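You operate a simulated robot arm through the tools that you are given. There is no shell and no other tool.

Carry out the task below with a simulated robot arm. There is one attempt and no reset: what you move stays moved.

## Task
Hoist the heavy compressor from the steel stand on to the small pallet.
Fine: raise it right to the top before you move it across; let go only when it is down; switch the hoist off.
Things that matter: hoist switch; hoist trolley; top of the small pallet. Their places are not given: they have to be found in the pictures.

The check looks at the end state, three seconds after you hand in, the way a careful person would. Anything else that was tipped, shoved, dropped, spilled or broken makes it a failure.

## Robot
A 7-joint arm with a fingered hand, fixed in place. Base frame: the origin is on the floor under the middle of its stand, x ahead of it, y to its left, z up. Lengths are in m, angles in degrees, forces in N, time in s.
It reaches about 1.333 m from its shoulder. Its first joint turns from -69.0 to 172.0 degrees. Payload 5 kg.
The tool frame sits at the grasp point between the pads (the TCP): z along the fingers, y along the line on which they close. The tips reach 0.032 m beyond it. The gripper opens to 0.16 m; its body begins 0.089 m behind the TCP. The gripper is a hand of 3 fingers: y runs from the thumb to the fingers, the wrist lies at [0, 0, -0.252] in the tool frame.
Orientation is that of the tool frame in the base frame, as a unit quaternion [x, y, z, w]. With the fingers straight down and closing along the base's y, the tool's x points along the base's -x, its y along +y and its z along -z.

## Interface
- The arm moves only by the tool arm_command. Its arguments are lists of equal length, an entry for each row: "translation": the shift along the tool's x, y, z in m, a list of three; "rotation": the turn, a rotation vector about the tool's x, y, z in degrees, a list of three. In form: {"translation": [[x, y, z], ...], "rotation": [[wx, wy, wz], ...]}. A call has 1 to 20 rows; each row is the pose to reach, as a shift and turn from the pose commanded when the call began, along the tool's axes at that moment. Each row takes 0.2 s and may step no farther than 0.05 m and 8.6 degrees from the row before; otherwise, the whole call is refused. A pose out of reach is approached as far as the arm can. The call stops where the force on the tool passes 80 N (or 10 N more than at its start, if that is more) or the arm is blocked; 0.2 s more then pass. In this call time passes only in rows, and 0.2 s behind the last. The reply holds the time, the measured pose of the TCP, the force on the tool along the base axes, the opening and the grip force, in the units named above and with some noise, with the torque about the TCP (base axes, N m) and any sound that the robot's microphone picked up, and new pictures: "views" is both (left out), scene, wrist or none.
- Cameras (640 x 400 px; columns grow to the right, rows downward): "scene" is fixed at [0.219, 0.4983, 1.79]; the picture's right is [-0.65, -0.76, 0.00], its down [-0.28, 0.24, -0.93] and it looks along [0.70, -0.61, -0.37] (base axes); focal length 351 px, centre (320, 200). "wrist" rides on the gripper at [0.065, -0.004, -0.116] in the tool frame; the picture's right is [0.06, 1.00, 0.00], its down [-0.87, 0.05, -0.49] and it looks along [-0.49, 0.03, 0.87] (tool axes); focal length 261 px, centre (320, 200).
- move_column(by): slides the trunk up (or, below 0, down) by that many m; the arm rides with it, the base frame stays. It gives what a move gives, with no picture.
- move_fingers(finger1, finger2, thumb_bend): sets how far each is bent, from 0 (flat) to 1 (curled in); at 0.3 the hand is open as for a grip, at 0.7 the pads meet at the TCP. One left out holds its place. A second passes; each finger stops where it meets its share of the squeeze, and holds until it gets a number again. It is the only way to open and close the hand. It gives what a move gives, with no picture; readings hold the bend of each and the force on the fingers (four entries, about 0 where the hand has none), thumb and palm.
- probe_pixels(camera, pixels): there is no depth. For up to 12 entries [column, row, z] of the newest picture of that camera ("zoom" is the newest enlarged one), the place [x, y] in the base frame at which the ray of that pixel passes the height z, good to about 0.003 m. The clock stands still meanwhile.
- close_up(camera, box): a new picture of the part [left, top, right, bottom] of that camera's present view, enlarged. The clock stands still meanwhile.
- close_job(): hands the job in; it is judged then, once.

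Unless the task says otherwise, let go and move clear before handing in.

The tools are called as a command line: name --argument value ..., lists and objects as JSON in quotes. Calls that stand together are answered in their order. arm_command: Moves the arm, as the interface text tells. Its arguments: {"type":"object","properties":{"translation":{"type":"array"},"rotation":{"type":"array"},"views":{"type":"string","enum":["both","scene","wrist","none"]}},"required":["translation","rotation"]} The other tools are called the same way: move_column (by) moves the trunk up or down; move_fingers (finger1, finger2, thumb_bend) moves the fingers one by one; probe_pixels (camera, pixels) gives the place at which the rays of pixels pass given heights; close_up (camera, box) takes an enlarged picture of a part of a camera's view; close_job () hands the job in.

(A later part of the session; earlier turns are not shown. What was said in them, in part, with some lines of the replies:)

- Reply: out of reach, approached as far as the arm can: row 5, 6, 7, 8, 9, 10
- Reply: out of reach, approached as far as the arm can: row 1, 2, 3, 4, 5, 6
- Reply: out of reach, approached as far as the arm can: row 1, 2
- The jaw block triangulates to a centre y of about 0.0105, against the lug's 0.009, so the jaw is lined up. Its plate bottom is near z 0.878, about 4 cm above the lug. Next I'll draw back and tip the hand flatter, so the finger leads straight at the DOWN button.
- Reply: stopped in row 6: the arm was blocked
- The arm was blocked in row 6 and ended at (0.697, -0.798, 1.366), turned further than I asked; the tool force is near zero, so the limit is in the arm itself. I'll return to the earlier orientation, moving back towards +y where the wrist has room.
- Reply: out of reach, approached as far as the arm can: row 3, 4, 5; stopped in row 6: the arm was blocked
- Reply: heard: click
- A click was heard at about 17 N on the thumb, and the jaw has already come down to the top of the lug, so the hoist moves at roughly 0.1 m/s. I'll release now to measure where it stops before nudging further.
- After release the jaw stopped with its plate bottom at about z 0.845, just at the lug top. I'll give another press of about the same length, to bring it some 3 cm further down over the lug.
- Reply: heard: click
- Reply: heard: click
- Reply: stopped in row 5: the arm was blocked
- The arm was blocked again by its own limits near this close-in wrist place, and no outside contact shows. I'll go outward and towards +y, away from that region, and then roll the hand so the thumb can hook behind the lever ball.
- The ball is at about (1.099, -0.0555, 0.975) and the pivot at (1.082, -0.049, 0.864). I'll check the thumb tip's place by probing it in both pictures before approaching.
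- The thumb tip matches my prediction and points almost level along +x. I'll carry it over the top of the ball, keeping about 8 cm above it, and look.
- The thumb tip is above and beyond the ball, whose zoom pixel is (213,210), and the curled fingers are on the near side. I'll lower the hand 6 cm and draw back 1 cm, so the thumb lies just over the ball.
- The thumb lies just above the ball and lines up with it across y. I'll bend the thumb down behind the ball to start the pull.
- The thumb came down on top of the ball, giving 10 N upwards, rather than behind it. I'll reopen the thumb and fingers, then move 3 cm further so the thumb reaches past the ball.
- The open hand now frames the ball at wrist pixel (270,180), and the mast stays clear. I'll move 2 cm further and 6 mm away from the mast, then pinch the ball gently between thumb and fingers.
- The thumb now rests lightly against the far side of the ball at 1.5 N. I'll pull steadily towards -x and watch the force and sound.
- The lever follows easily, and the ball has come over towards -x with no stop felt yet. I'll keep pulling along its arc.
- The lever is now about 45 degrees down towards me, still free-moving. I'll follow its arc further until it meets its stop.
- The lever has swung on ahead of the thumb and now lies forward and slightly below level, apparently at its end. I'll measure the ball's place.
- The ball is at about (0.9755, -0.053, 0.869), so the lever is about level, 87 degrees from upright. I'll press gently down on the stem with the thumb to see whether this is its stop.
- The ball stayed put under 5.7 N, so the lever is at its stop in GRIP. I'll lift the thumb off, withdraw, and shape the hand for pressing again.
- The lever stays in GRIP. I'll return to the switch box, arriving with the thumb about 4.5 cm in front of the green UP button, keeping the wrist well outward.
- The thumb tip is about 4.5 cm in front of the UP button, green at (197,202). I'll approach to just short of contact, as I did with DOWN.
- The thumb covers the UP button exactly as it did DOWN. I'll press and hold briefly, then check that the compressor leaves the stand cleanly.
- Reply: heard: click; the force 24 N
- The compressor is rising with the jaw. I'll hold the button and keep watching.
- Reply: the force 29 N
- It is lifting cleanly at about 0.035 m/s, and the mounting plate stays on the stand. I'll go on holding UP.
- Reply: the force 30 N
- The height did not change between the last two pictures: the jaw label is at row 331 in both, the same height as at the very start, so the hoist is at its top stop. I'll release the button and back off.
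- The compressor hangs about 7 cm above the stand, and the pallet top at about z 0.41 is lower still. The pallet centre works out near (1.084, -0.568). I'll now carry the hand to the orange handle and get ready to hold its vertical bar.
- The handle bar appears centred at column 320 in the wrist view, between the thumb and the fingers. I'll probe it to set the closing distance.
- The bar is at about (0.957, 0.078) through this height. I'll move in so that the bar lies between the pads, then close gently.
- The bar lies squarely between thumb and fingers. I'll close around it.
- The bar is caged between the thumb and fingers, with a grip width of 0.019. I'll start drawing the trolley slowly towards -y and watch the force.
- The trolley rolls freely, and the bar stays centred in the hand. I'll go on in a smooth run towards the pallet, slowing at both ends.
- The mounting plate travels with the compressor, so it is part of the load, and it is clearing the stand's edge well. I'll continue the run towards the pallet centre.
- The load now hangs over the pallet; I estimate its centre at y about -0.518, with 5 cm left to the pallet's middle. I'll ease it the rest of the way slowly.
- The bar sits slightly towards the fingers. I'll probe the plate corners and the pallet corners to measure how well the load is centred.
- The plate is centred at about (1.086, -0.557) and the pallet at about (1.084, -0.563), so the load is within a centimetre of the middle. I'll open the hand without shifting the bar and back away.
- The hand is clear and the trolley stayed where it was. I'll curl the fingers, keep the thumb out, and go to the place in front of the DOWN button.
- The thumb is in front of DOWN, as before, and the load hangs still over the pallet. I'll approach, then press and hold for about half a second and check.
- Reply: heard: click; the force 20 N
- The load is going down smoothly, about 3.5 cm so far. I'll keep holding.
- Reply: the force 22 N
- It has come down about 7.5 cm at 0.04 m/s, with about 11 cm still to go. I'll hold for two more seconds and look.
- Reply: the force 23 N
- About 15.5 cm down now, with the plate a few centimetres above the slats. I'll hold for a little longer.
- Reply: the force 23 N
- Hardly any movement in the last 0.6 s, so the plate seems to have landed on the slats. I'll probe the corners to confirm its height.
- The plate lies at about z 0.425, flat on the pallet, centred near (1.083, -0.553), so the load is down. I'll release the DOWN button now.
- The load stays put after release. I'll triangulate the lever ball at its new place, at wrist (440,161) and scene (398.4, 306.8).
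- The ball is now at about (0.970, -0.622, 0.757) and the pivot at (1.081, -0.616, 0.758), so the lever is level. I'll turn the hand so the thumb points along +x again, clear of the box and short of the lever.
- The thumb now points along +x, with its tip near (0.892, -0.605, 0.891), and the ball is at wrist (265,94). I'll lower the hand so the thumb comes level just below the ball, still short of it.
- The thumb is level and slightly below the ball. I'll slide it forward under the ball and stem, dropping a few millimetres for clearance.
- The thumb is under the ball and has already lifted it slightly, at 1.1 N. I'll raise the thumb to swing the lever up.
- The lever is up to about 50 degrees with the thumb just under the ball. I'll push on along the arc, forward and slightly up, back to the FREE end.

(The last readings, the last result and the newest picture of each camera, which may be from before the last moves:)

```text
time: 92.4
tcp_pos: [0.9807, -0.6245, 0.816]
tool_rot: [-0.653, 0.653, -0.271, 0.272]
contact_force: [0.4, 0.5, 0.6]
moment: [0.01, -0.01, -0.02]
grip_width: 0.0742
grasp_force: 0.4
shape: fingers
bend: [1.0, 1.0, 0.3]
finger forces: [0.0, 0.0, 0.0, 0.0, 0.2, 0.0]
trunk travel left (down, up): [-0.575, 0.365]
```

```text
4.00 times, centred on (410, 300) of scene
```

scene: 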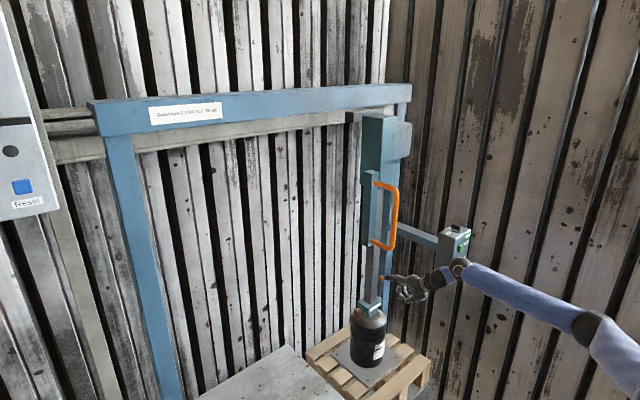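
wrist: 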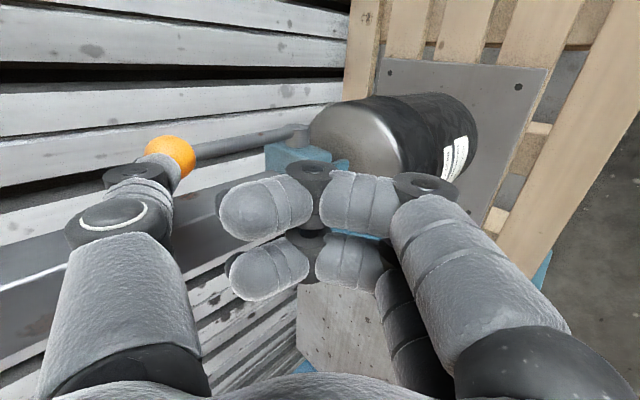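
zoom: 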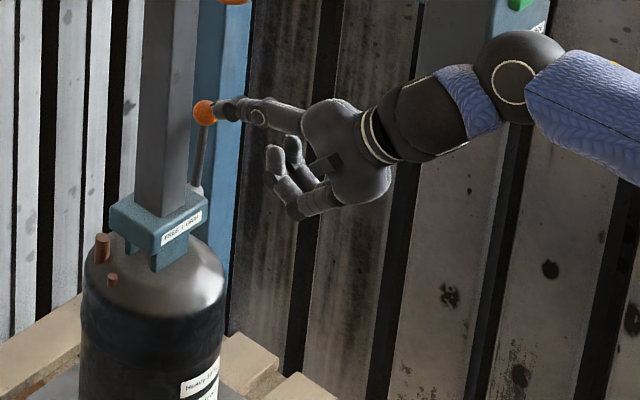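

The lever is now nearly upright. I'll push on towards +x in small steps until it meets its FREE stop.

arm_command --translation '[[0, -0.0042, 0.0042], [0, -0.0085, 0.0085], [0, -0.0127, 0.0127]]' --rotation '[[0, 0, 0], [0, 0, 0], [0, 0, 0]]' --views "wrist"

close_up --camera "scene" --box '[350, 260, 430, 320]'

```text
time: 93.2
tcp_pos: [0.9987, -0.6272, 0.8159]
tool_rot: [-0.653, 0.653, -0.271, 0.271]
contact_force: [-0.5, 0.5, -0.1]
moment: [0.0, 0.0, 0.0]
grip_width: 0.0742
grasp_force: 0.0
shape: fingers
bend: [1.0, 1.0, 0.3]
finger forces: [0.0, 0.1, 0.1, 0.0, 0.0, 0.0]
trunk travel left (down, up): [-0.575, 0.365]
```

wrist: 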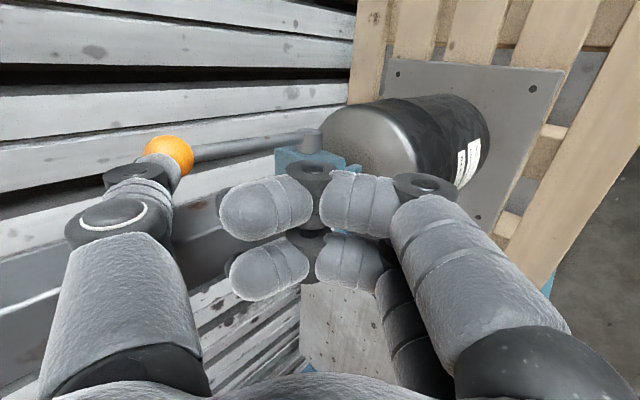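

```text
6.67 times, centred on (390, 290) of scene
```

zoom: 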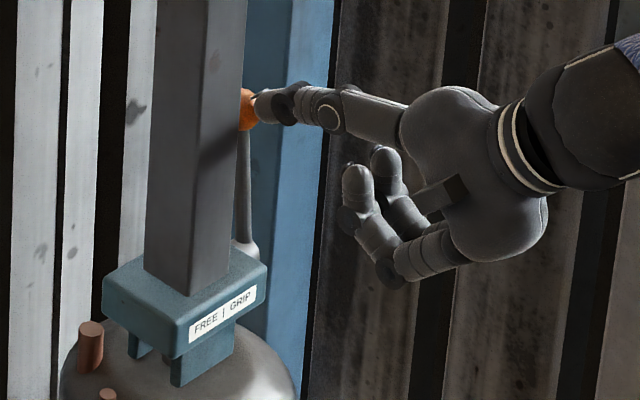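

The lever stands about upright and leans slightly to +x, with no stop felt yet. I'll push a little further, gently.

arm_command --translation '[[0, -0.0028, 0.0028], [0, -0.0057, 0.0057], [0, -0.0085, 0.0085]]' --rotation '[[0, 0, 0], [0, 0, 0], [0, 0, 0]]' --views "wrist"

close_up --camera "scene" --box '[350, 260, 430, 320]'

```text
time: 94.0
tcp_pos: [1.0088, -0.6255, 0.8177]
tool_rot: [-0.652, 0.653, -0.273, 0.272]
contact_force: [-26.4, 3.5, 9.7]
moment: [-0.18, -1.94, 0.39]
grip_width: 0.0728
grasp_force: 13.1
shape: fingers
bend: [1.0, 1.0, 0.31]
finger forces: [0.0, 0.0, 0.0, 0.0, 25.8, 0.1]
trunk travel left (down, up): [-0.575, 0.365]
```

wrist: 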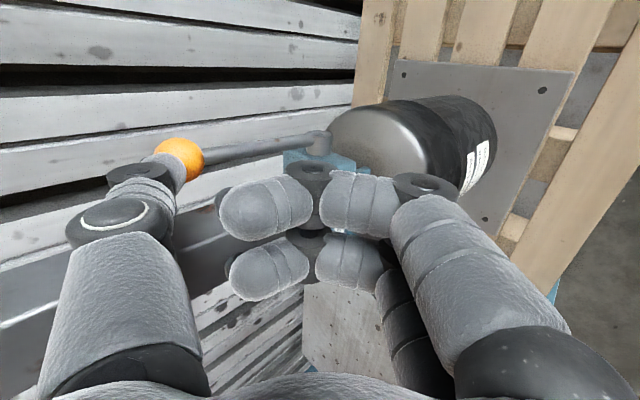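

```text
6.67 times, centred on (390, 290) of scene
```

zoom: 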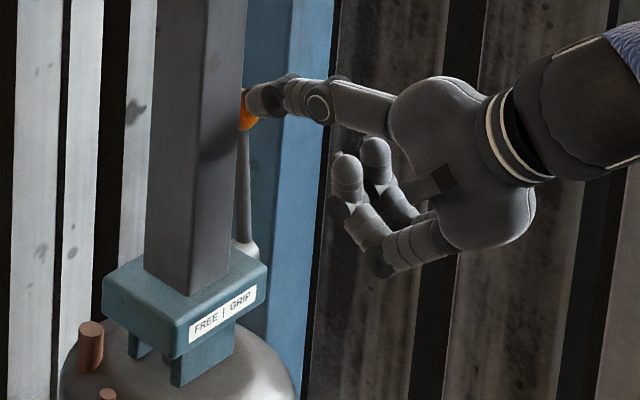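

The thumb met 26 N and the lever stopped, so it is back at its FREE stop. I'll draw the thumb straight back and check the lever and the load.

arm_command --translation '[[0, 0.0141, -0.0141], [0, 0.0424, -0.0424], [0, 0.0707, -0.0707], [0, 0.0849, -0.1132], [0, 0.0849, -0.1485]]' --rotation '[[0, 0, 0], [0, 0, 0], [0, 0, 0], [0, 0, 0], [0, 0, 0]]' --views "both"

close_up --camera "scene" --box '[330, 250, 430, 325]'

close_up --camera "scene" --box '[310, 300, 440, 400]'

close_up --camera "wrist" --box '[180, 60, 420, 200]'

```text
time: 95.2
tcp_pos: [0.8446, -0.6247, 0.8625]
tool_rot: [-0.653, 0.653, -0.272, 0.27]
contact_force: [0.8, 0.7, 0.0]
moment: [-0.04, 0.04, -0.02]
grip_width: 0.0744
grasp_force: 0.1
shape: fingers
bend: [1.0, 1.0, 0.3]
finger forces: [0.0, 0.1, 0.0, 0.1, 0.1, 0.0]
trunk travel left (down, up): [-0.575, 0.365]
```

scene: 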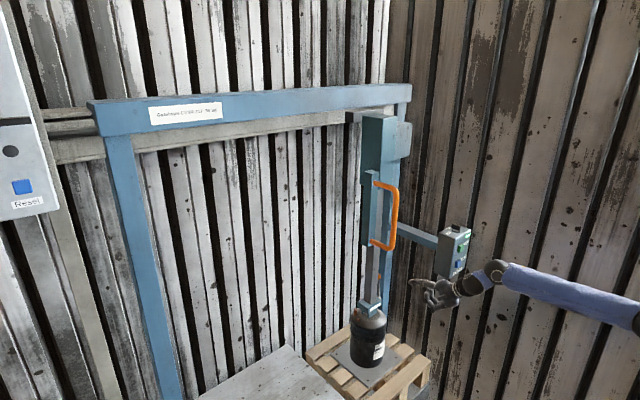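
wrist: 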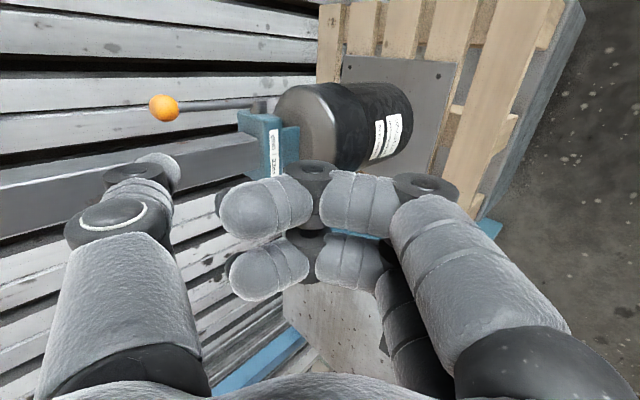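

```text
5.33 times, centred on (380, 288) of scene
```

zoom: 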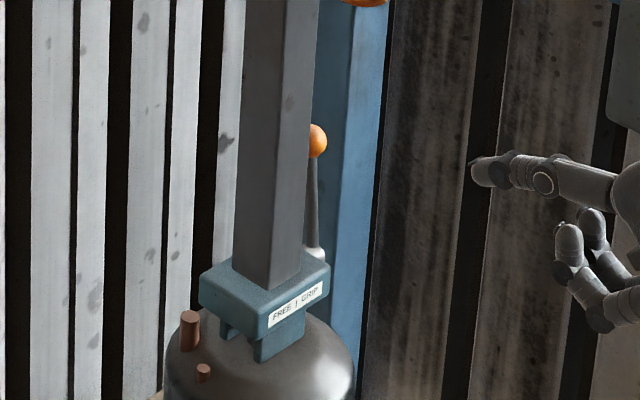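

```text
4.00 times, centred on (375, 350) of scene
```

zoom: 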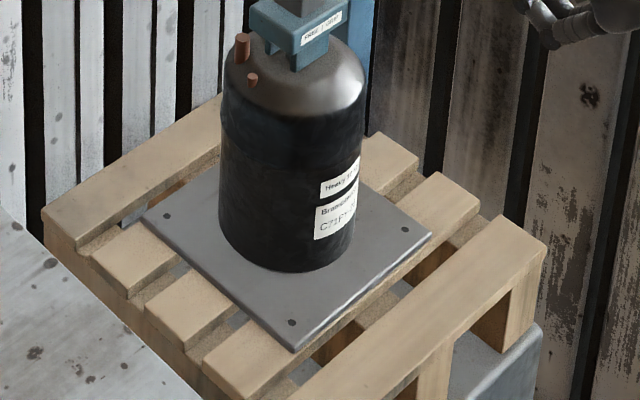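

```text
2.67 times, centred on (300, 130) of wrist
```

zoom: 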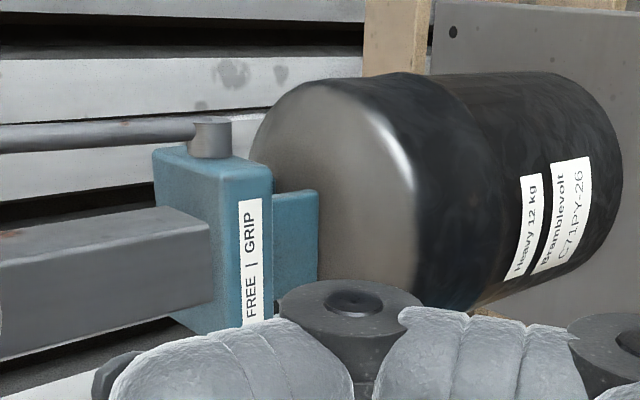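

The lever is upright again at FREE, and the compressor stands squarely on the pallet. Next I'll switch off. I'll turn the hand back and rise beside the box, so that the thumb points along -y towards the knob.

arm_command --translation '[[-0.0021, -0.0139, -0.0215], [-0.0042, -0.0277, -0.043], [-0.0063, -0.0416, -0.0645], [-0.0083, -0.0554, -0.086], [-0.0104, -0.0693, -0.1075], [-0.0125, -0.0831, -0.1291], [-0.0146, -0.097, -0.1506], [-0.0167, -0.1108, -0.1721], [-0.0188, -0.1247, -0.1936], [-0.0208, -0.1385, -0.2151], [-0.0229, -0.1524, -0.2366], [-0.025, -0.1662, -0.2581]]' --rotation '[[1.0, 2.3, 6.45], [2.0, 4.6, 12.9], [3.0, 6.9, 19.35], [4.0, 9.2, 25.8], [5.0, 11.5, 32.25], [6.0, 13.8, 38.7], [7.0, 16.1, 45.15], [8.0, 18.4, 51.6], [9.0, 20.7, 58.05], [10.0, 23.0, 64.5], [11.0, 25.3, 70.95], [12.0, 27.6, 77.4]]' --views "both"

close_up --camera "scene" --box '[420, 180, 520, 280]'

```text
time: 98.0
tcp_pos: [0.6592, -0.5998, 0.7889]
tool_rot: [-0.064, 0.97, -0.234, 0.024]
contact_force: [-0.1, -0.5, 0.2]
moment: [0.0, -0.02, -0.02]
grip_width: 0.0745
grasp_force: 0.1
shape: fingers
bend: [1.0, 1.0, 0.3]
finger forces: [0.0, 0.1, 0.1, 0.1, 0.0, 0.0]
trunk travel left (down, up): [-0.575, 0.365]
stopped in row 12: the arm was blocked; the commanded pose is now the measured one
```

scene: 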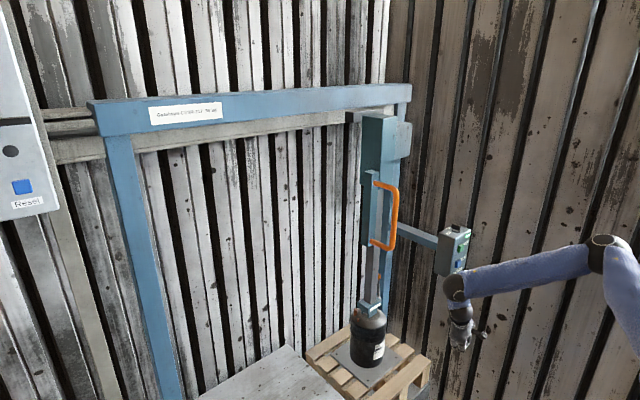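
wrist: 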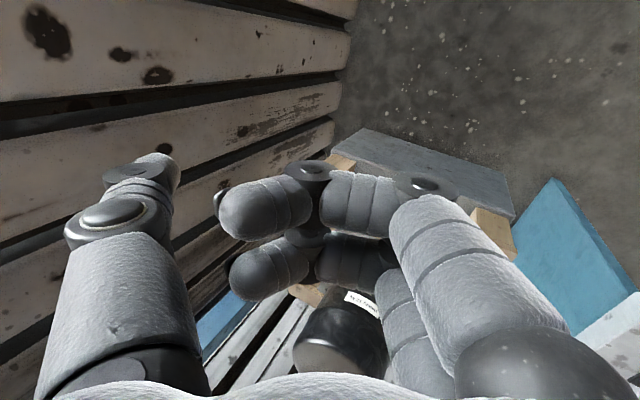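

```text
4.00 times, centred on (470, 230) of scene
```

zoom: 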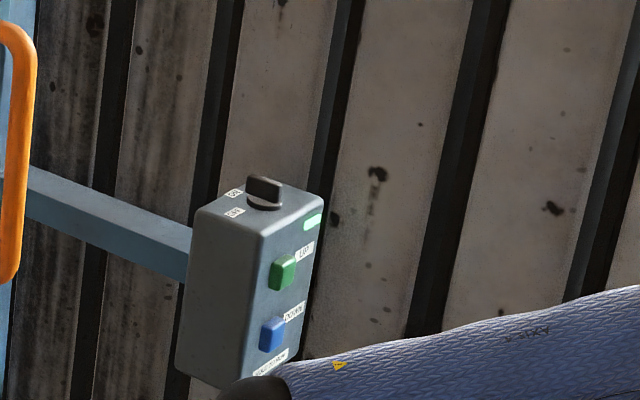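

The arm was again blocked by its own reach while rising there, at TCP (0.659, -0.600, 0.789), without touching anything. I'll go round by way of +y, where rising worked before, and then come back to the box from there.

arm_command --translation '[[-0.0168, 0.0105, -0.0349], [-0.0337, 0.0211, -0.0697], [-0.0505, 0.0316, -0.1046], [-0.0673, 0.0421, -0.1395], [-0.0842, 0.0526, -0.1743], [-0.101, 0.0632, -0.2092], [-0.1179, 0.0737, -0.244], [-0.1347, 0.0842, -0.2789], [-0.1515, 0.0947, -0.3138], [-0.1684, 0.1053, -0.3486], [-0.1852, 0.1158, -0.3835]]' --rotation '[[0.38, -2.56, 1.28], [0.76, -5.13, 2.56], [1.15, -7.69, 3.85], [1.53, -10.25, 5.13], [1.91, -12.82, 6.41], [2.29, -15.38, 7.69], [2.67, -17.95, 8.97], [3.05, -20.51, 10.25], [3.44, -23.07, 11.54], [3.82, -25.64, 12.82], [4.2, -28.2, 14.1]]' --views "both"

```text
time: 100.4
tcp_pos: [0.7989, -0.2999, 1.08]
tool_rot: [0.0, 0.926, -0.242, 0.29]
contact_force: [0.0, 0.2, 0.9]
moment: [-0.04, 0.02, -0.01]
grip_width: 0.0745
grasp_force: 0.1
shape: fingers
bend: [1.0, 1.0, 0.3]
finger forces: [0.0, 0.1, 0.0, 0.0, 0.0, 0.1]
trunk travel left (down, up): [-0.575, 0.365]
```

scene: 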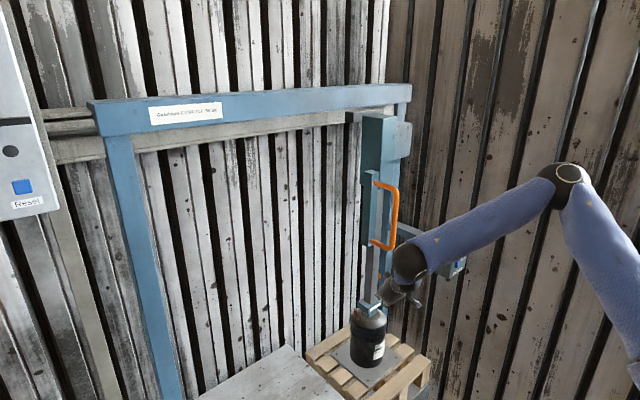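
wrist: 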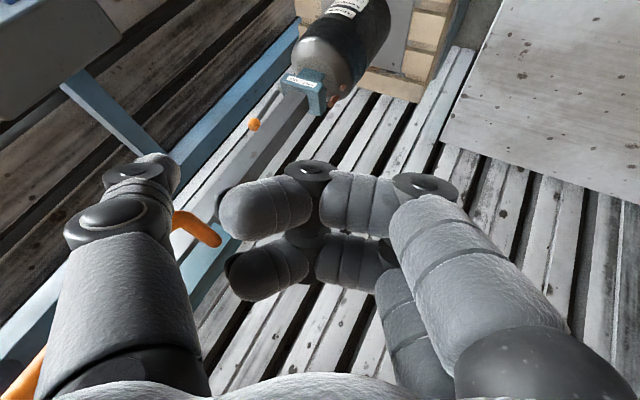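

The arm is in good shape again at (0.799, -0.300, 1.080). I'll go across to the box, keeping the thumb above the knob's height.

arm_command --translation '[[-0.0025, -0.042, 0.0073], [-0.005, -0.0841, 0.0145], [-0.0076, -0.1261, 0.0218], [-0.0101, -0.1682, 0.0291], [-0.0126, -0.2102, 0.0363], [-0.0151, -0.2522, 0.0436], [-0.0177, -0.2943, 0.0508], [-0.0202, -0.3363, 0.0581]]' --rotation '[[0, 0, 0], [0, 0, 0], [0, 0, 0], [0, 0, 0], [0, 0, 0], [0, 0, 0], [0, 0, 0], [0, 0, 0]]' --views "both"

close_up --camera "scene" --box '[420, 190, 500, 250]'

close_up --camera "wrist" --box '[80, 60, 320, 210]'

```text
time: 102.2
tcp_pos: [0.8032, -0.6225, 1.2003]
tool_rot: [0.001, 0.926, -0.241, 0.29]
contact_force: [0.5, -0.4, -0.4]
moment: [0.03, 0.03, 0.05]
grip_width: 0.0743
grasp_force: 0.0
shape: fingers
bend: [1.0, 1.0, 0.3]
finger forces: [0.0, 0.0, 0.0, 0.0, 0.0, 0.0]
trunk travel left (down, up): [-0.575, 0.365]
```

scene: 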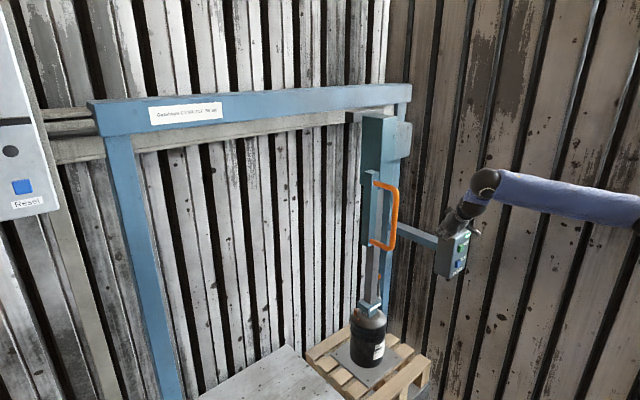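
wrist: 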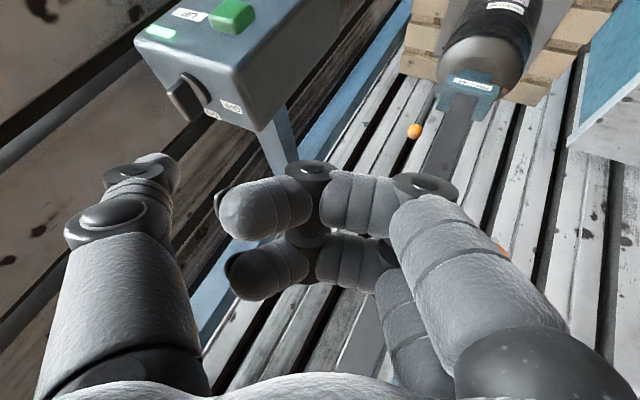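

```text
6.67 times, centred on (460, 220) of scene
```

zoom: 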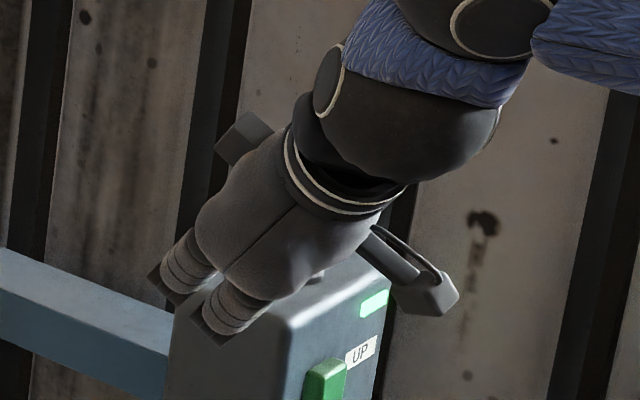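

```text
2.67 times, centred on (200, 135) of wrist
```

zoom: 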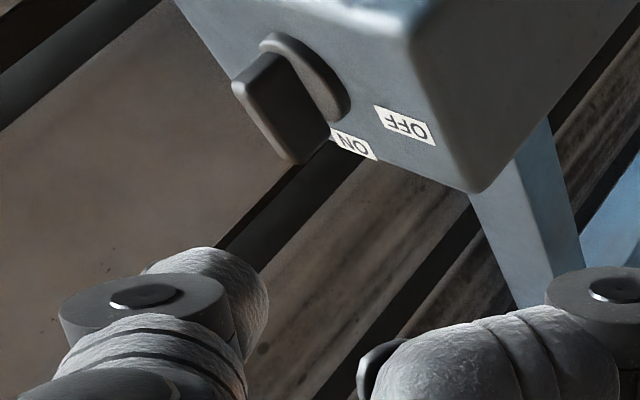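

The knob bar lies along x at ON, and the thumb tip waits in front of it. I'll lower the thumb to the +y side of the bar, about 3 cm short of it and just above the box top.

arm_command --translation '[[0.0081, -0.0017, 0.0281], [0.0161, -0.0033, 0.0561], [0.0242, -0.005, 0.0842]]' --rotation '[[0, 0, 0], [0, 0, 0], [0, 0, 0]]' --views "both"

close_up --camera "scene" --box '[430, 200, 490, 245]'

close_up --camera "wrist" --box '[80, 70, 320, 220]'

```text
time: 103.0
tcp_pos: [0.8287, -0.6689, 1.1283]
tool_rot: [0.001, 0.926, -0.241, 0.29]
contact_force: [0.4, -0.5, 0.0]
moment: [0.0, -0.01, 0.04]
grip_width: 0.0745
grasp_force: 0.0
shape: fingers
bend: [1.0, 1.0, 0.3]
finger forces: [0.0, 0.0, 0.0, 0.0, 0.0, 0.0]
trunk travel left (down, up): [-0.575, 0.365]
```

scene: 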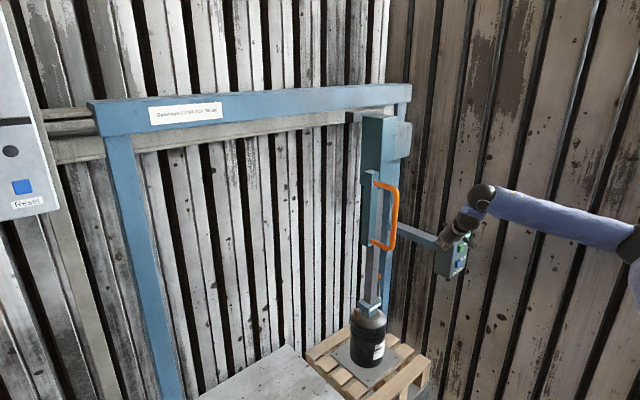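
wrist: 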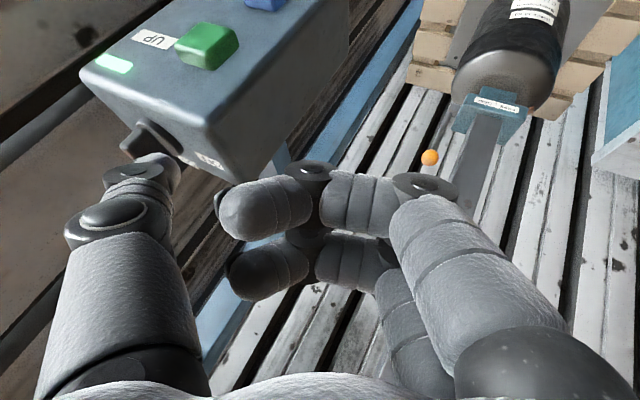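

```text
8.89 times, centred on (460, 222) of scene
```

zoom: 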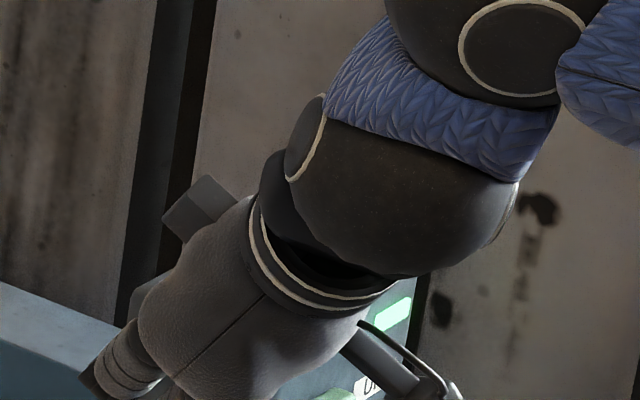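

```text
2.67 times, centred on (200, 145) of wrist
```

zoom: 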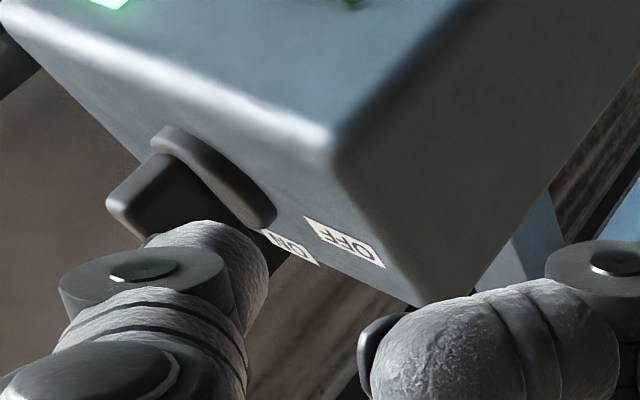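

My projection puts the thumb tip at about (0.837, -0.776, 1.143), in line with the near end of the bar, and this agrees with the picture. I'll push towards -y so that the near end turns the knob back to OFF.

arm_command --translation '[[0.0028, -0.0177, 0.009], [0.0049, -0.0309, 0.0157], [0.0071, -0.0399, 0.0196], [0.0098, -0.0463, 0.0217]]' --rotation '[[0, 0, 0], [0, 0, 0], [0, 0, 0], [0, 0, 0]]' --views "wrist"

close_up --camera "wrist" --box '[80, 70, 320, 220]'

close_up --camera "scene" --box '[430, 200, 490, 245]'

```text
time: 104.0
tcp_pos: [0.8225, -0.719, 1.1296]
tool_rot: [0.0, 0.926, -0.242, 0.29]
contact_force: [-0.1, 1.2, 0.1]
moment: [-0.03, -0.01, 0.03]
grip_width: 0.0746
grasp_force: 0.1
shape: fingers
bend: [1.0, 1.0, 0.3]
finger forces: [0.1, 0.1, 0.0, 0.1, 0.0, 0.0]
trunk travel left (down, up): [-0.575, 0.365]
```

wrist: 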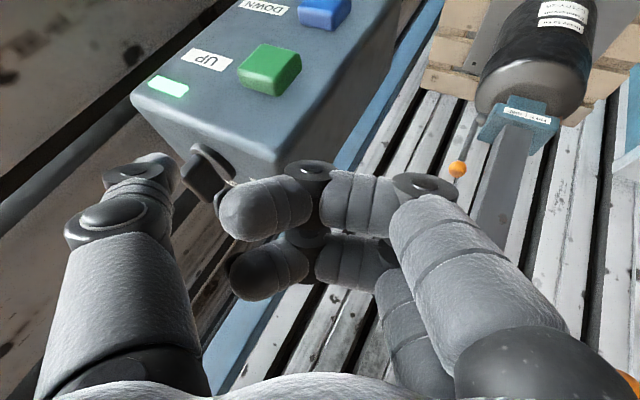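

```text
2.67 times, centred on (200, 145) of wrist
```

zoom: 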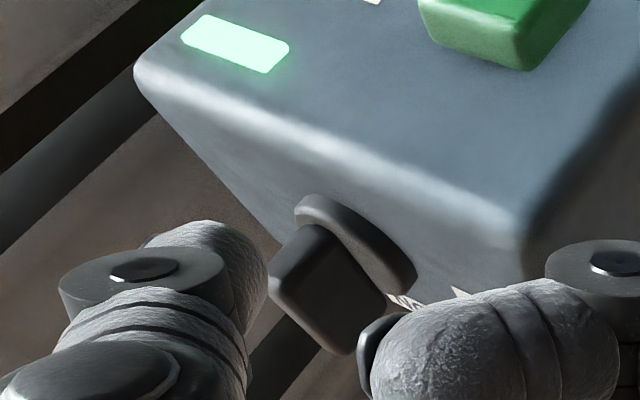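

```text
8.89 times, centred on (460, 222) of scene
```

zoom: 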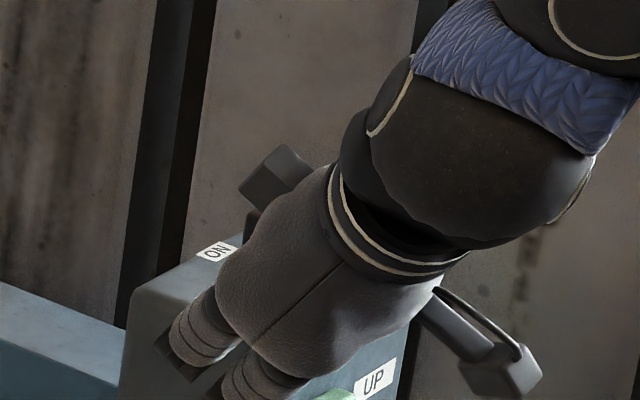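

The knob has not turned: the thumb slipped past on the -x side of the bar without touching it. The earlier button presses also suggest the thumb's +x face is about 8 mm short of where I assumed. I'll come back, shift 15 mm in +x, and push again.

arm_command --translation '[[-0.0028, 0.0177, -0.009], [-0.0056, 0.0353, -0.0179], [-0.0185, 0.0375, -0.0096], [-0.0156, 0.019, -0.0002], [-0.0139, 0.0084, 0.0052], [-0.0117, -0.0006, 0.0091]]' --rotation '[[0, 0, 0], [0, 0, 0], [0, 0, 0], [0, 0, 0], [0, 0, 0], [0, 0, 0]]' --views "wrist"

close_up --camera "wrist" --box '[80, 70, 320, 220]'

```text
time: 105.4
tcp_pos: [0.8371, -0.7225, 1.1295]
tool_rot: [0.001, 0.926, -0.241, 0.291]
contact_force: [0.7, 0.7, 0.7]
moment: [-0.18, 0.01, 0.05]
grip_width: 0.0745
grasp_force: 0.3
shape: fingers
bend: [1.0, 1.0, 0.3]
finger forces: [0.0, 0.0, 0.0, 0.0, 1.4, 0.0]
trunk travel left (down, up): [-0.575, 0.365]
```

wrist: 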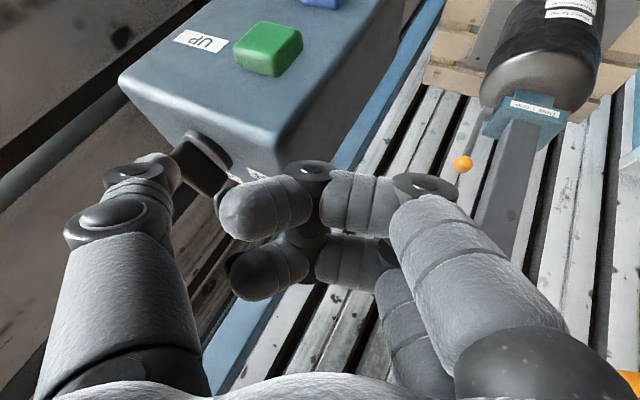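

```text
2.67 times, centred on (200, 145) of wrist
```

zoom: 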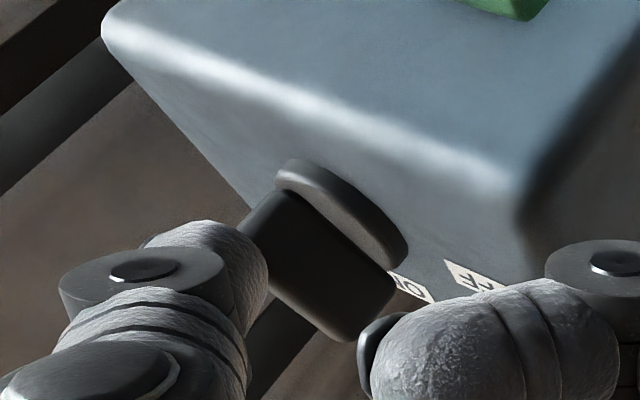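

The green lamp near the UP label has gone out, and the bar's broad face now runs along y, so the knob has turned to OFF. I'll nudge slightly further to seat it, then withdraw and look.

arm_command --translation '[[0.0018, -0.0049, 0.0021], [0.0031, -0.0085, 0.0035]]' --rotation '[[0, 0, 0], [0, 0, 0]]' --views "wrist"

close_up --camera "wrist" --box '[80, 50, 320, 200]'

```text
time: 106.0
tcp_pos: [0.8345, -0.7313, 1.1294]
tool_rot: [0.0, 0.926, -0.241, 0.291]
contact_force: [0.3, -0.4, 0.0]
moment: [0.01, -0.03, -0.02]
grip_width: 0.0744
grasp_force: 0.4
shape: fingers
bend: [1.0, 1.0, 0.3]
finger forces: [0.0, 0.0, 0.1, 0.1, 0.3, 0.0]
trunk travel left (down, up): [-0.575, 0.365]
```

wrist: 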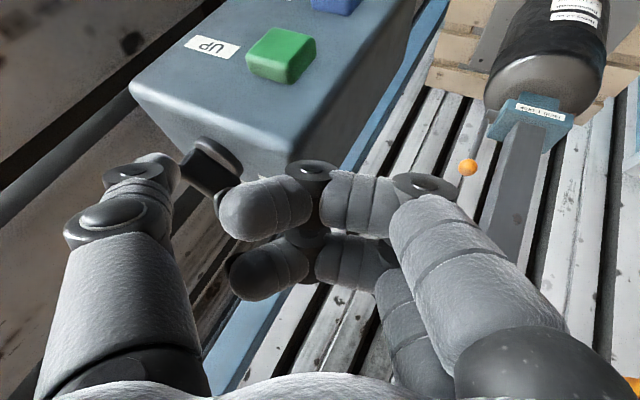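

```text
2.67 times, centred on (200, 125) of wrist
```

zoom: 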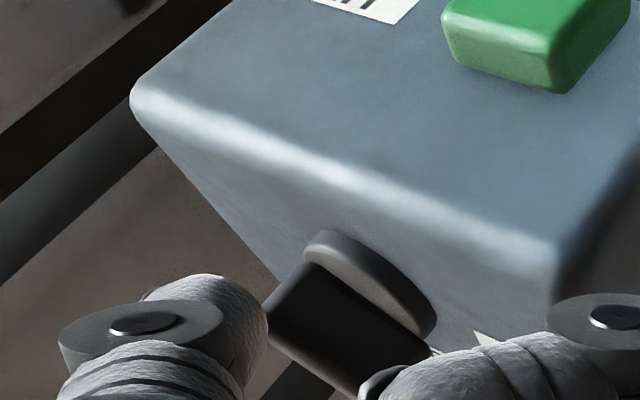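

The lamp is dark and the bar lies along y. I'll move the thumb off sideways and up so as not to drag the knob, then check everything.

arm_command --translation '[[0.01, -0.0017, -0.0064], [-0.0015, -0.0046, -0.031], [-0.013, -0.0075, -0.0555], [-0.0182, 0.0, -0.0841], [-0.0233, 0.0071, -0.1127], [-0.0324, 0.0268, -0.155]]' --rotation '[[0, 0, 0], [0, 0, 0], [0, 0, 0], [0, 0, 0], [0, 0, 0], [0, 0, 0]]' --views "both"

close_up --camera "wrist" --box '[100, 0, 340, 150]'

close_up --camera "scene" --box '[420, 200, 500, 280]'

close_up --camera "scene" --box '[300, 240, 450, 400]'

```text
time: 107.4
tcp_pos: [0.7812, -0.6319, 1.2475]
tool_rot: [0.001, 0.926, -0.242, 0.291]
contact_force: [-0.1, 0.5, -0.1]
moment: [-0.05, -0.01, 0.0]
grip_width: 0.0746
grasp_force: 0.0
shape: fingers
bend: [1.0, 1.0, 0.3]
finger forces: [0.0, 0.0, 0.0, 0.1, 0.0, 0.1]
trunk travel left (down, up): [-0.575, 0.365]
```

scene: 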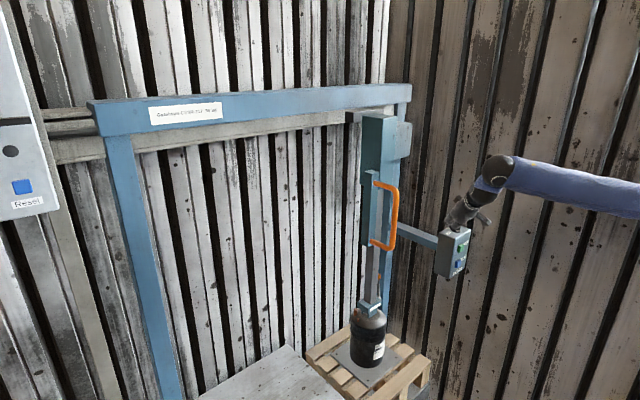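
wrist: 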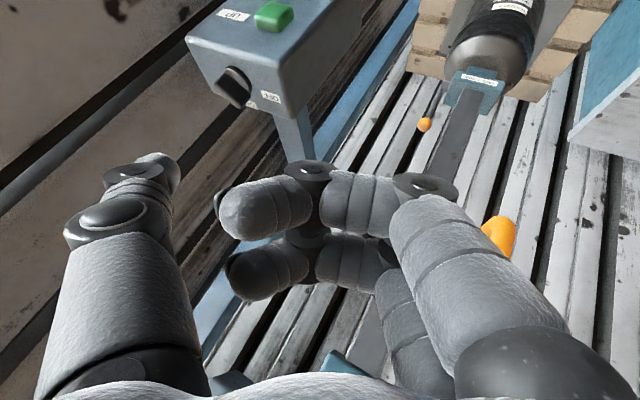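

```text
2.67 times, centred on (220, 75) of wrist
```

zoom: 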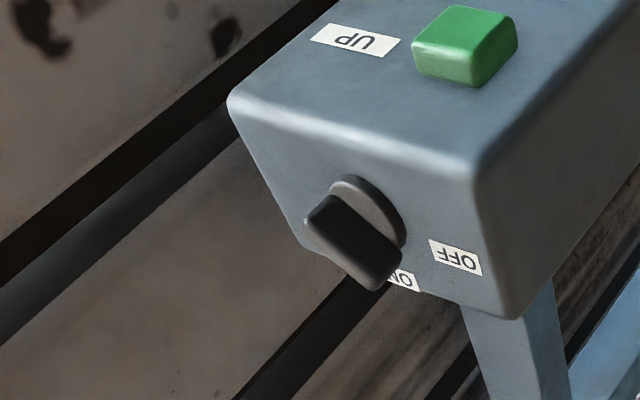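

```text
5.00 times, centred on (460, 240) of scene
```

zoom: 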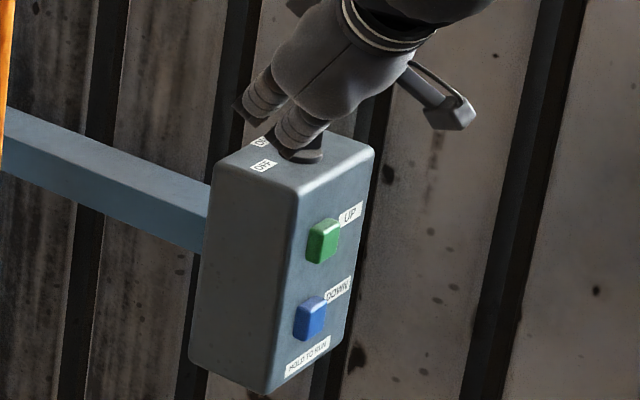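

```text
2.50 times, centred on (375, 320) of scene
```

zoom: 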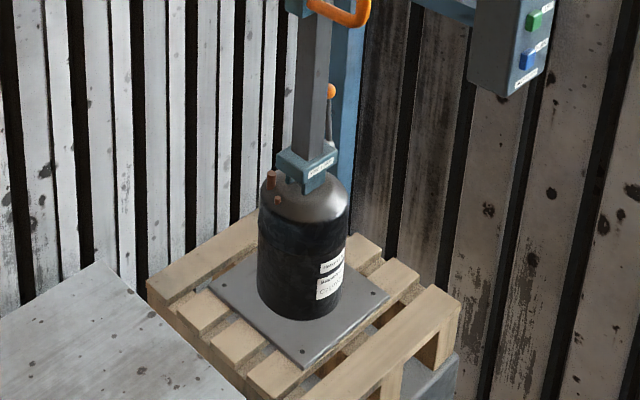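

The lamp is out, but the bar still seems a little short of the full OFF direction. I'll zoom in and measure its angle.

close_up --camera "wrist" --box '[200, 55, 296, 115]'

```text
6.67 times, centred on (248, 85) of wrist
```

zoom: 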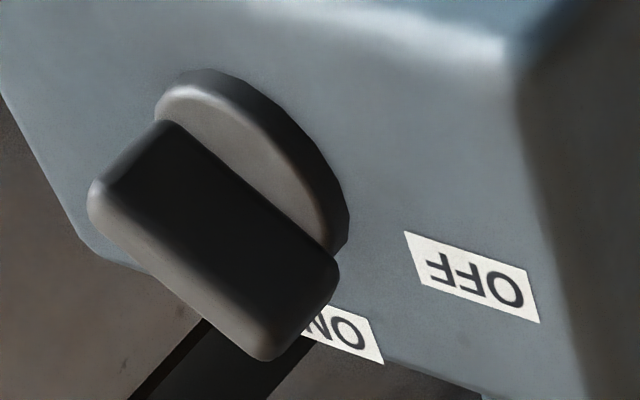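

probe_pixels --camera "zoom" --pixels '[[97, 205, 1.15], [260, 348, 1.15], [168, 122, 1.127], [335, 262, 1.127], [106, 185, 1.15], [275, 335, 1.15], [472, 278, 1.12], [345, 332, 1.12], [250, 165, 1.127]]'

```text
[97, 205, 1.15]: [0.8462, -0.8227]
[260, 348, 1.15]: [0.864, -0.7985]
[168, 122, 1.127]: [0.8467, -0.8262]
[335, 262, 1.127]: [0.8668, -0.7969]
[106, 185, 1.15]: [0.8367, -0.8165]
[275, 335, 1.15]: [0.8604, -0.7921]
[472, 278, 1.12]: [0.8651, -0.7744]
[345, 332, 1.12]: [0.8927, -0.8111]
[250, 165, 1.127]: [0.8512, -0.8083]
```

The bar is about 36 degrees from full OFF. I'll bring the thumb to the -x side of the bar's far end and push it in +x to finish the turn.

arm_command --translation '[[0.0095, -0.0054, 0.0371], [0.0189, -0.0107, 0.0742], [0.0284, -0.0161, 0.1113], [0.0518, -0.0311, 0.1458], [0.041, -0.0293, 0.1528], [0.0335, -0.028, 0.1576], [0.0301, -0.0274, 0.1598]]' --rotation '[[0, 0, 0], [0, 0, 0], [0, 0, 0], [0, 0, 0], [0, 0, 0], [0, 0, 0], [0, 0, 0]]' --views "wrist"

close_up --camera "wrist" --box '[80, 50, 320, 200]'

```text
time: 109.0
tcp_pos: [0.8385, -0.7346, 1.1268]
tool_rot: [0.0, 0.926, -0.241, 0.29]
contact_force: [0.2, 0.7, 0.5]
moment: [-0.02, 0.03, -0.04]
grip_width: 0.075
grasp_force: 0.5
shape: fingers
bend: [1.0, 1.0, 0.3]
finger forces: [0.0, 0.1, 0.1, 0.1, 0.3, 0.0]
trunk travel left (down, up): [-0.575, 0.365]
```

wrist: 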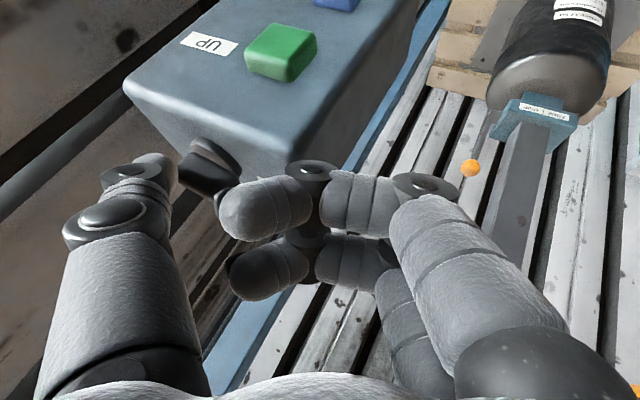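

```text
2.67 times, centred on (200, 125) of wrist
```

zoom: 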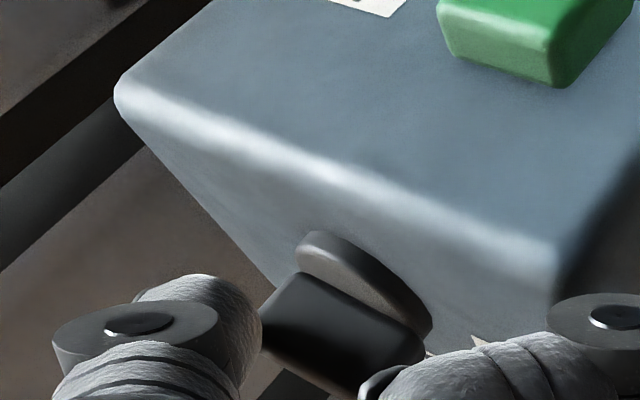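

The bar has turned some more but is not yet parallel with the box's front edge. I'll push a few millimetres further in +x.

arm_command --translation '[[-0.0033, 0.0006, 0.0021], [-0.0067, 0.0011, 0.0043], [-0.0083, 0.0014, 0.0054]]' --rotation '[[0, 0, 0], [0, 0, 0], [0, 0, 0]]' --views "wrist"

close_up --camera "wrist" --box '[80, 50, 320, 200]'

```text
time: 109.8
tcp_pos: [0.8485, -0.7341, 1.1277]
tool_rot: [0.001, 0.926, -0.241, 0.291]
contact_force: [-3.7, -0.2, 2.2]
moment: [-0.26, -0.11, -0.38]
grip_width: 0.076
grasp_force: 2.5
shape: fingers
bend: [1.0, 1.0, 0.29]
finger forces: [0.0, 0.1, 0.0, 0.1, 4.2, 0.0]
trunk travel left (down, up): [-0.575, 0.365]
```

wrist: 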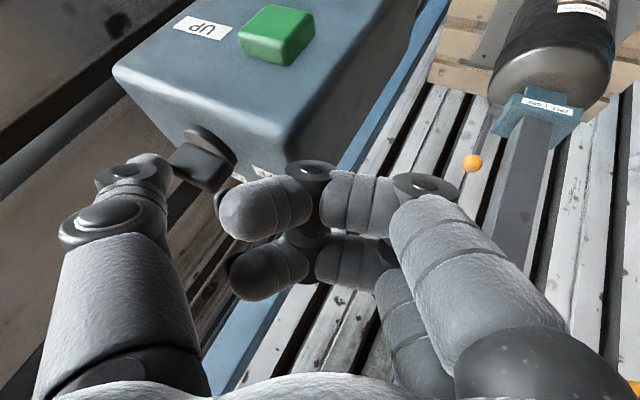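

```text
2.67 times, centred on (200, 125) of wrist
```

zoom: 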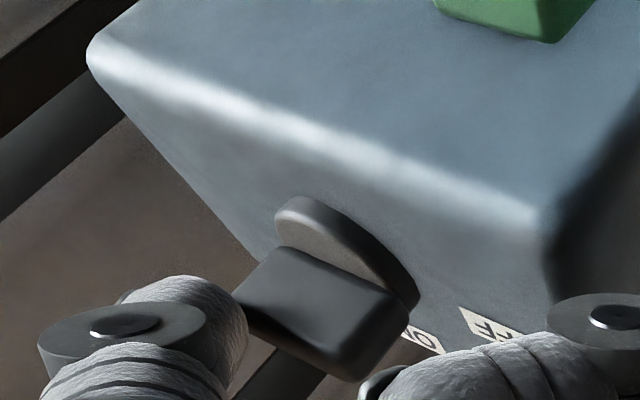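

The bar now runs nearly parallel with the front edge and a 4 N resistance has appeared, so it is at its OFF stop. I'll withdraw away in -x and then up.

arm_command --translation '[[0.0125, -0.0021, -0.008], [0.0208, -0.0035, -0.0134], [0.0012, -0.0085, -0.0423], [-0.0089, -0.0035, -0.0741], [-0.0145, 0.0066, -0.1098], [-0.0205, 0.0265, -0.15]]' --rotation '[[0, 0, 0], [0, 0, 0], [0, 0, 0], [0, 0, 0], [0, 0, 0], [0, 0, 0]]' --views "both"

close_up --camera "wrist" --box '[180, 40, 340, 140]'

```text
time: 111.2
tcp_pos: [0.7865, -0.6394, 1.236]
tool_rot: [0.001, 0.926, -0.242, 0.29]
contact_force: [0.0, 0.0, -0.3]
moment: [-0.05, -0.03, -0.02]
grip_width: 0.0746
grasp_force: 0.1
shape: fingers
bend: [1.0, 1.0, 0.3]
finger forces: [0.1, 0.0, 0.0, 0.1, 0.1, 0.0]
trunk travel left (down, up): [-0.575, 0.365]
```

scene: 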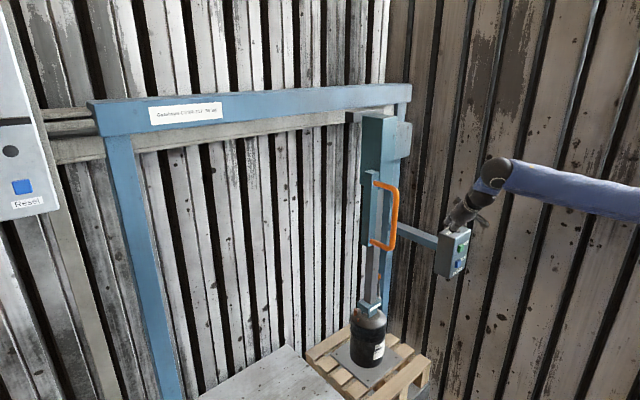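
wrist: 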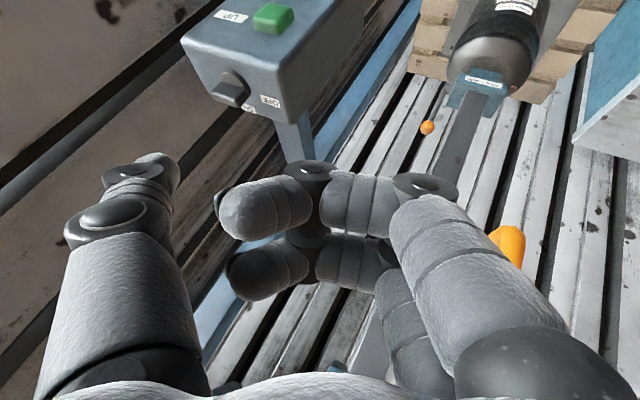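

```text
4.00 times, centred on (260, 90) of wrist
```

zoom: 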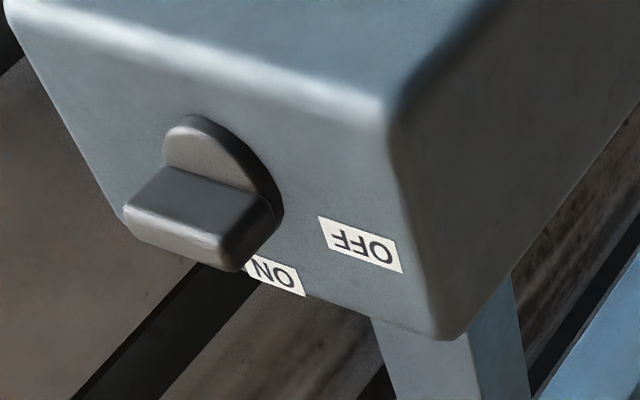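

The knob bar is now parallel with the box's front edge, at OFF, and the lamp is dark. I'll move the arm well clear and take a last look at the whole scene.

arm_command --translation '[[-0.0026, 0.035, -0.0227], [-0.0052, 0.0699, -0.0455], [-0.0078, 0.1049, -0.0682], [-0.0103, 0.1399, -0.091], [-0.0129, 0.1749, -0.1137], [-0.0155, 0.2098, -0.1365], [-0.0181, 0.2448, -0.1592]]' --rotation '[[0, 0, 0], [0, 0, 0], [0, 0, 0], [0, 0, 0], [0, 0, 0], [0, 0, 0], [0, 0, 0]]' --views "both"

close_up --camera "wrist" --box '[240, 0, 480, 150]'

close_up --camera "scene" --box '[290, 240, 450, 400]'

close_up --camera "scene" --box '[425, 210, 485, 285]'

```text
time: 112.8
tcp_pos: [0.7512, -0.3497, 1.2471]
tool_rot: [0.001, 0.926, -0.242, 0.291]
contact_force: [-1.0, -0.1, -0.2]
moment: [-0.03, 0.03, -0.05]
grip_width: 0.0746
grasp_force: 0.1
shape: fingers
bend: [1.0, 1.0, 0.3]
finger forces: [0.0, 0.0, 0.0, 0.1, 0.0, 0.0]
trunk travel left (down, up): [-0.575, 0.365]
```

scene: 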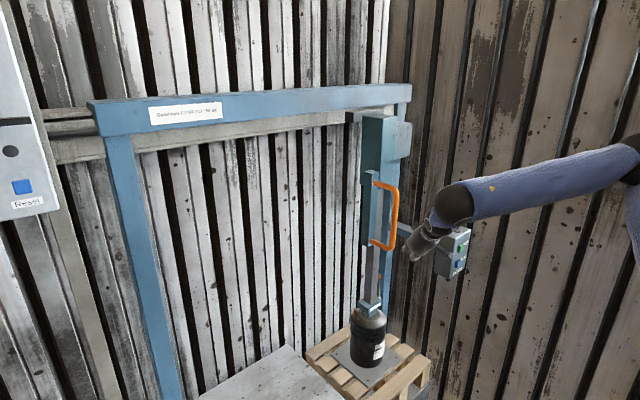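
wrist: 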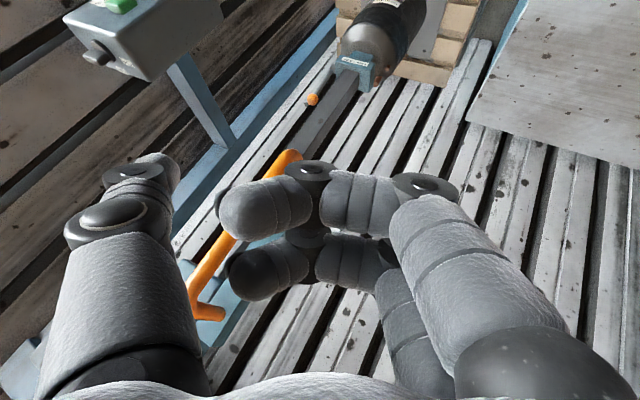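

```text
2.67 times, centred on (360, 75) of wrist
```

zoom: 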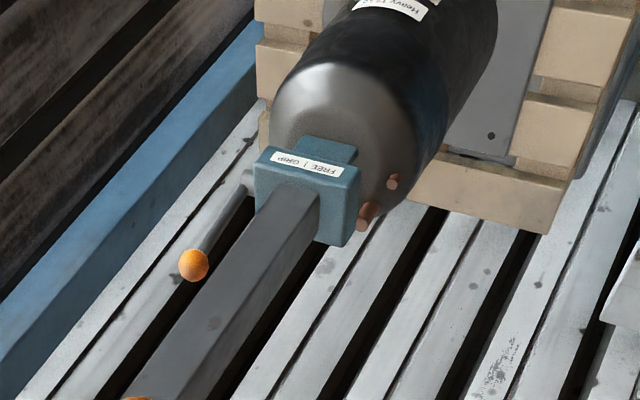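

```text
2.50 times, centred on (370, 320) of scene
```

zoom: 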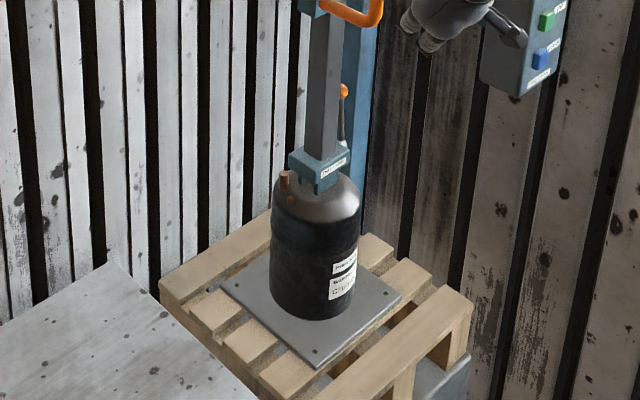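

```text
5.33 times, centred on (455, 248) of scene
```

zoom: 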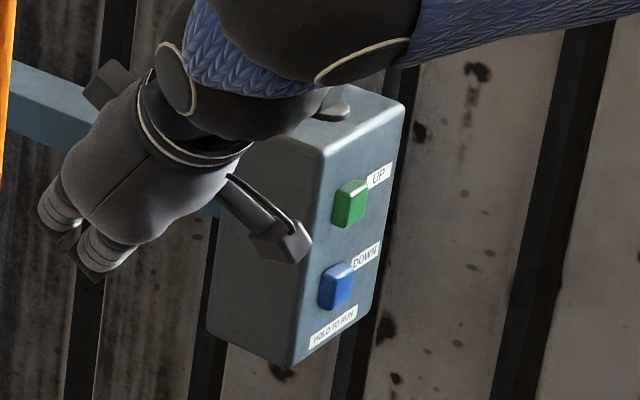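

The final check shows what was asked:
- **Load:** the compressor stands square on the pallet, plate flat on the slats.
- **Jaw:** the lever is up at FREE.
- **Hoist:** the lamp is dark and the knob is at OFF.
- **Arm:** clear, with no contact force.

I'm handing the job in.

close_job

```text
The job is handed in.
```

The compressor is on the small pallet, the hoist jaw is let go and the hoist is switched off; I have handed the job in.

- **Lift:** I lowered the jaw over the lug, set the lever to GRIP, and held UP until the hoist stopped rising. It topped out about 7 cm above the stand.
- **Move across:** I drew the trolley along by its orange handle, with the load at full height the whole way.
- **Set down:** The load's mounting plate lies flat on the slats, within about a centimetre of the pallet's middle. I moved the lever back to FREE only after it was down.
- **Hoist off:** My first two pushes on the knob, one of which missed it, left it about 36 degrees short of OFF. I then turned it fully to its stop, and the lamp is dark.

The jaw is still around the lug, since you did not ask for it to be raised. The arm was blocked four times by its own reach limits, without touching anything as far as the force readings showed. I did not look again at the bolts tray on the stand; the plate passed well above it.
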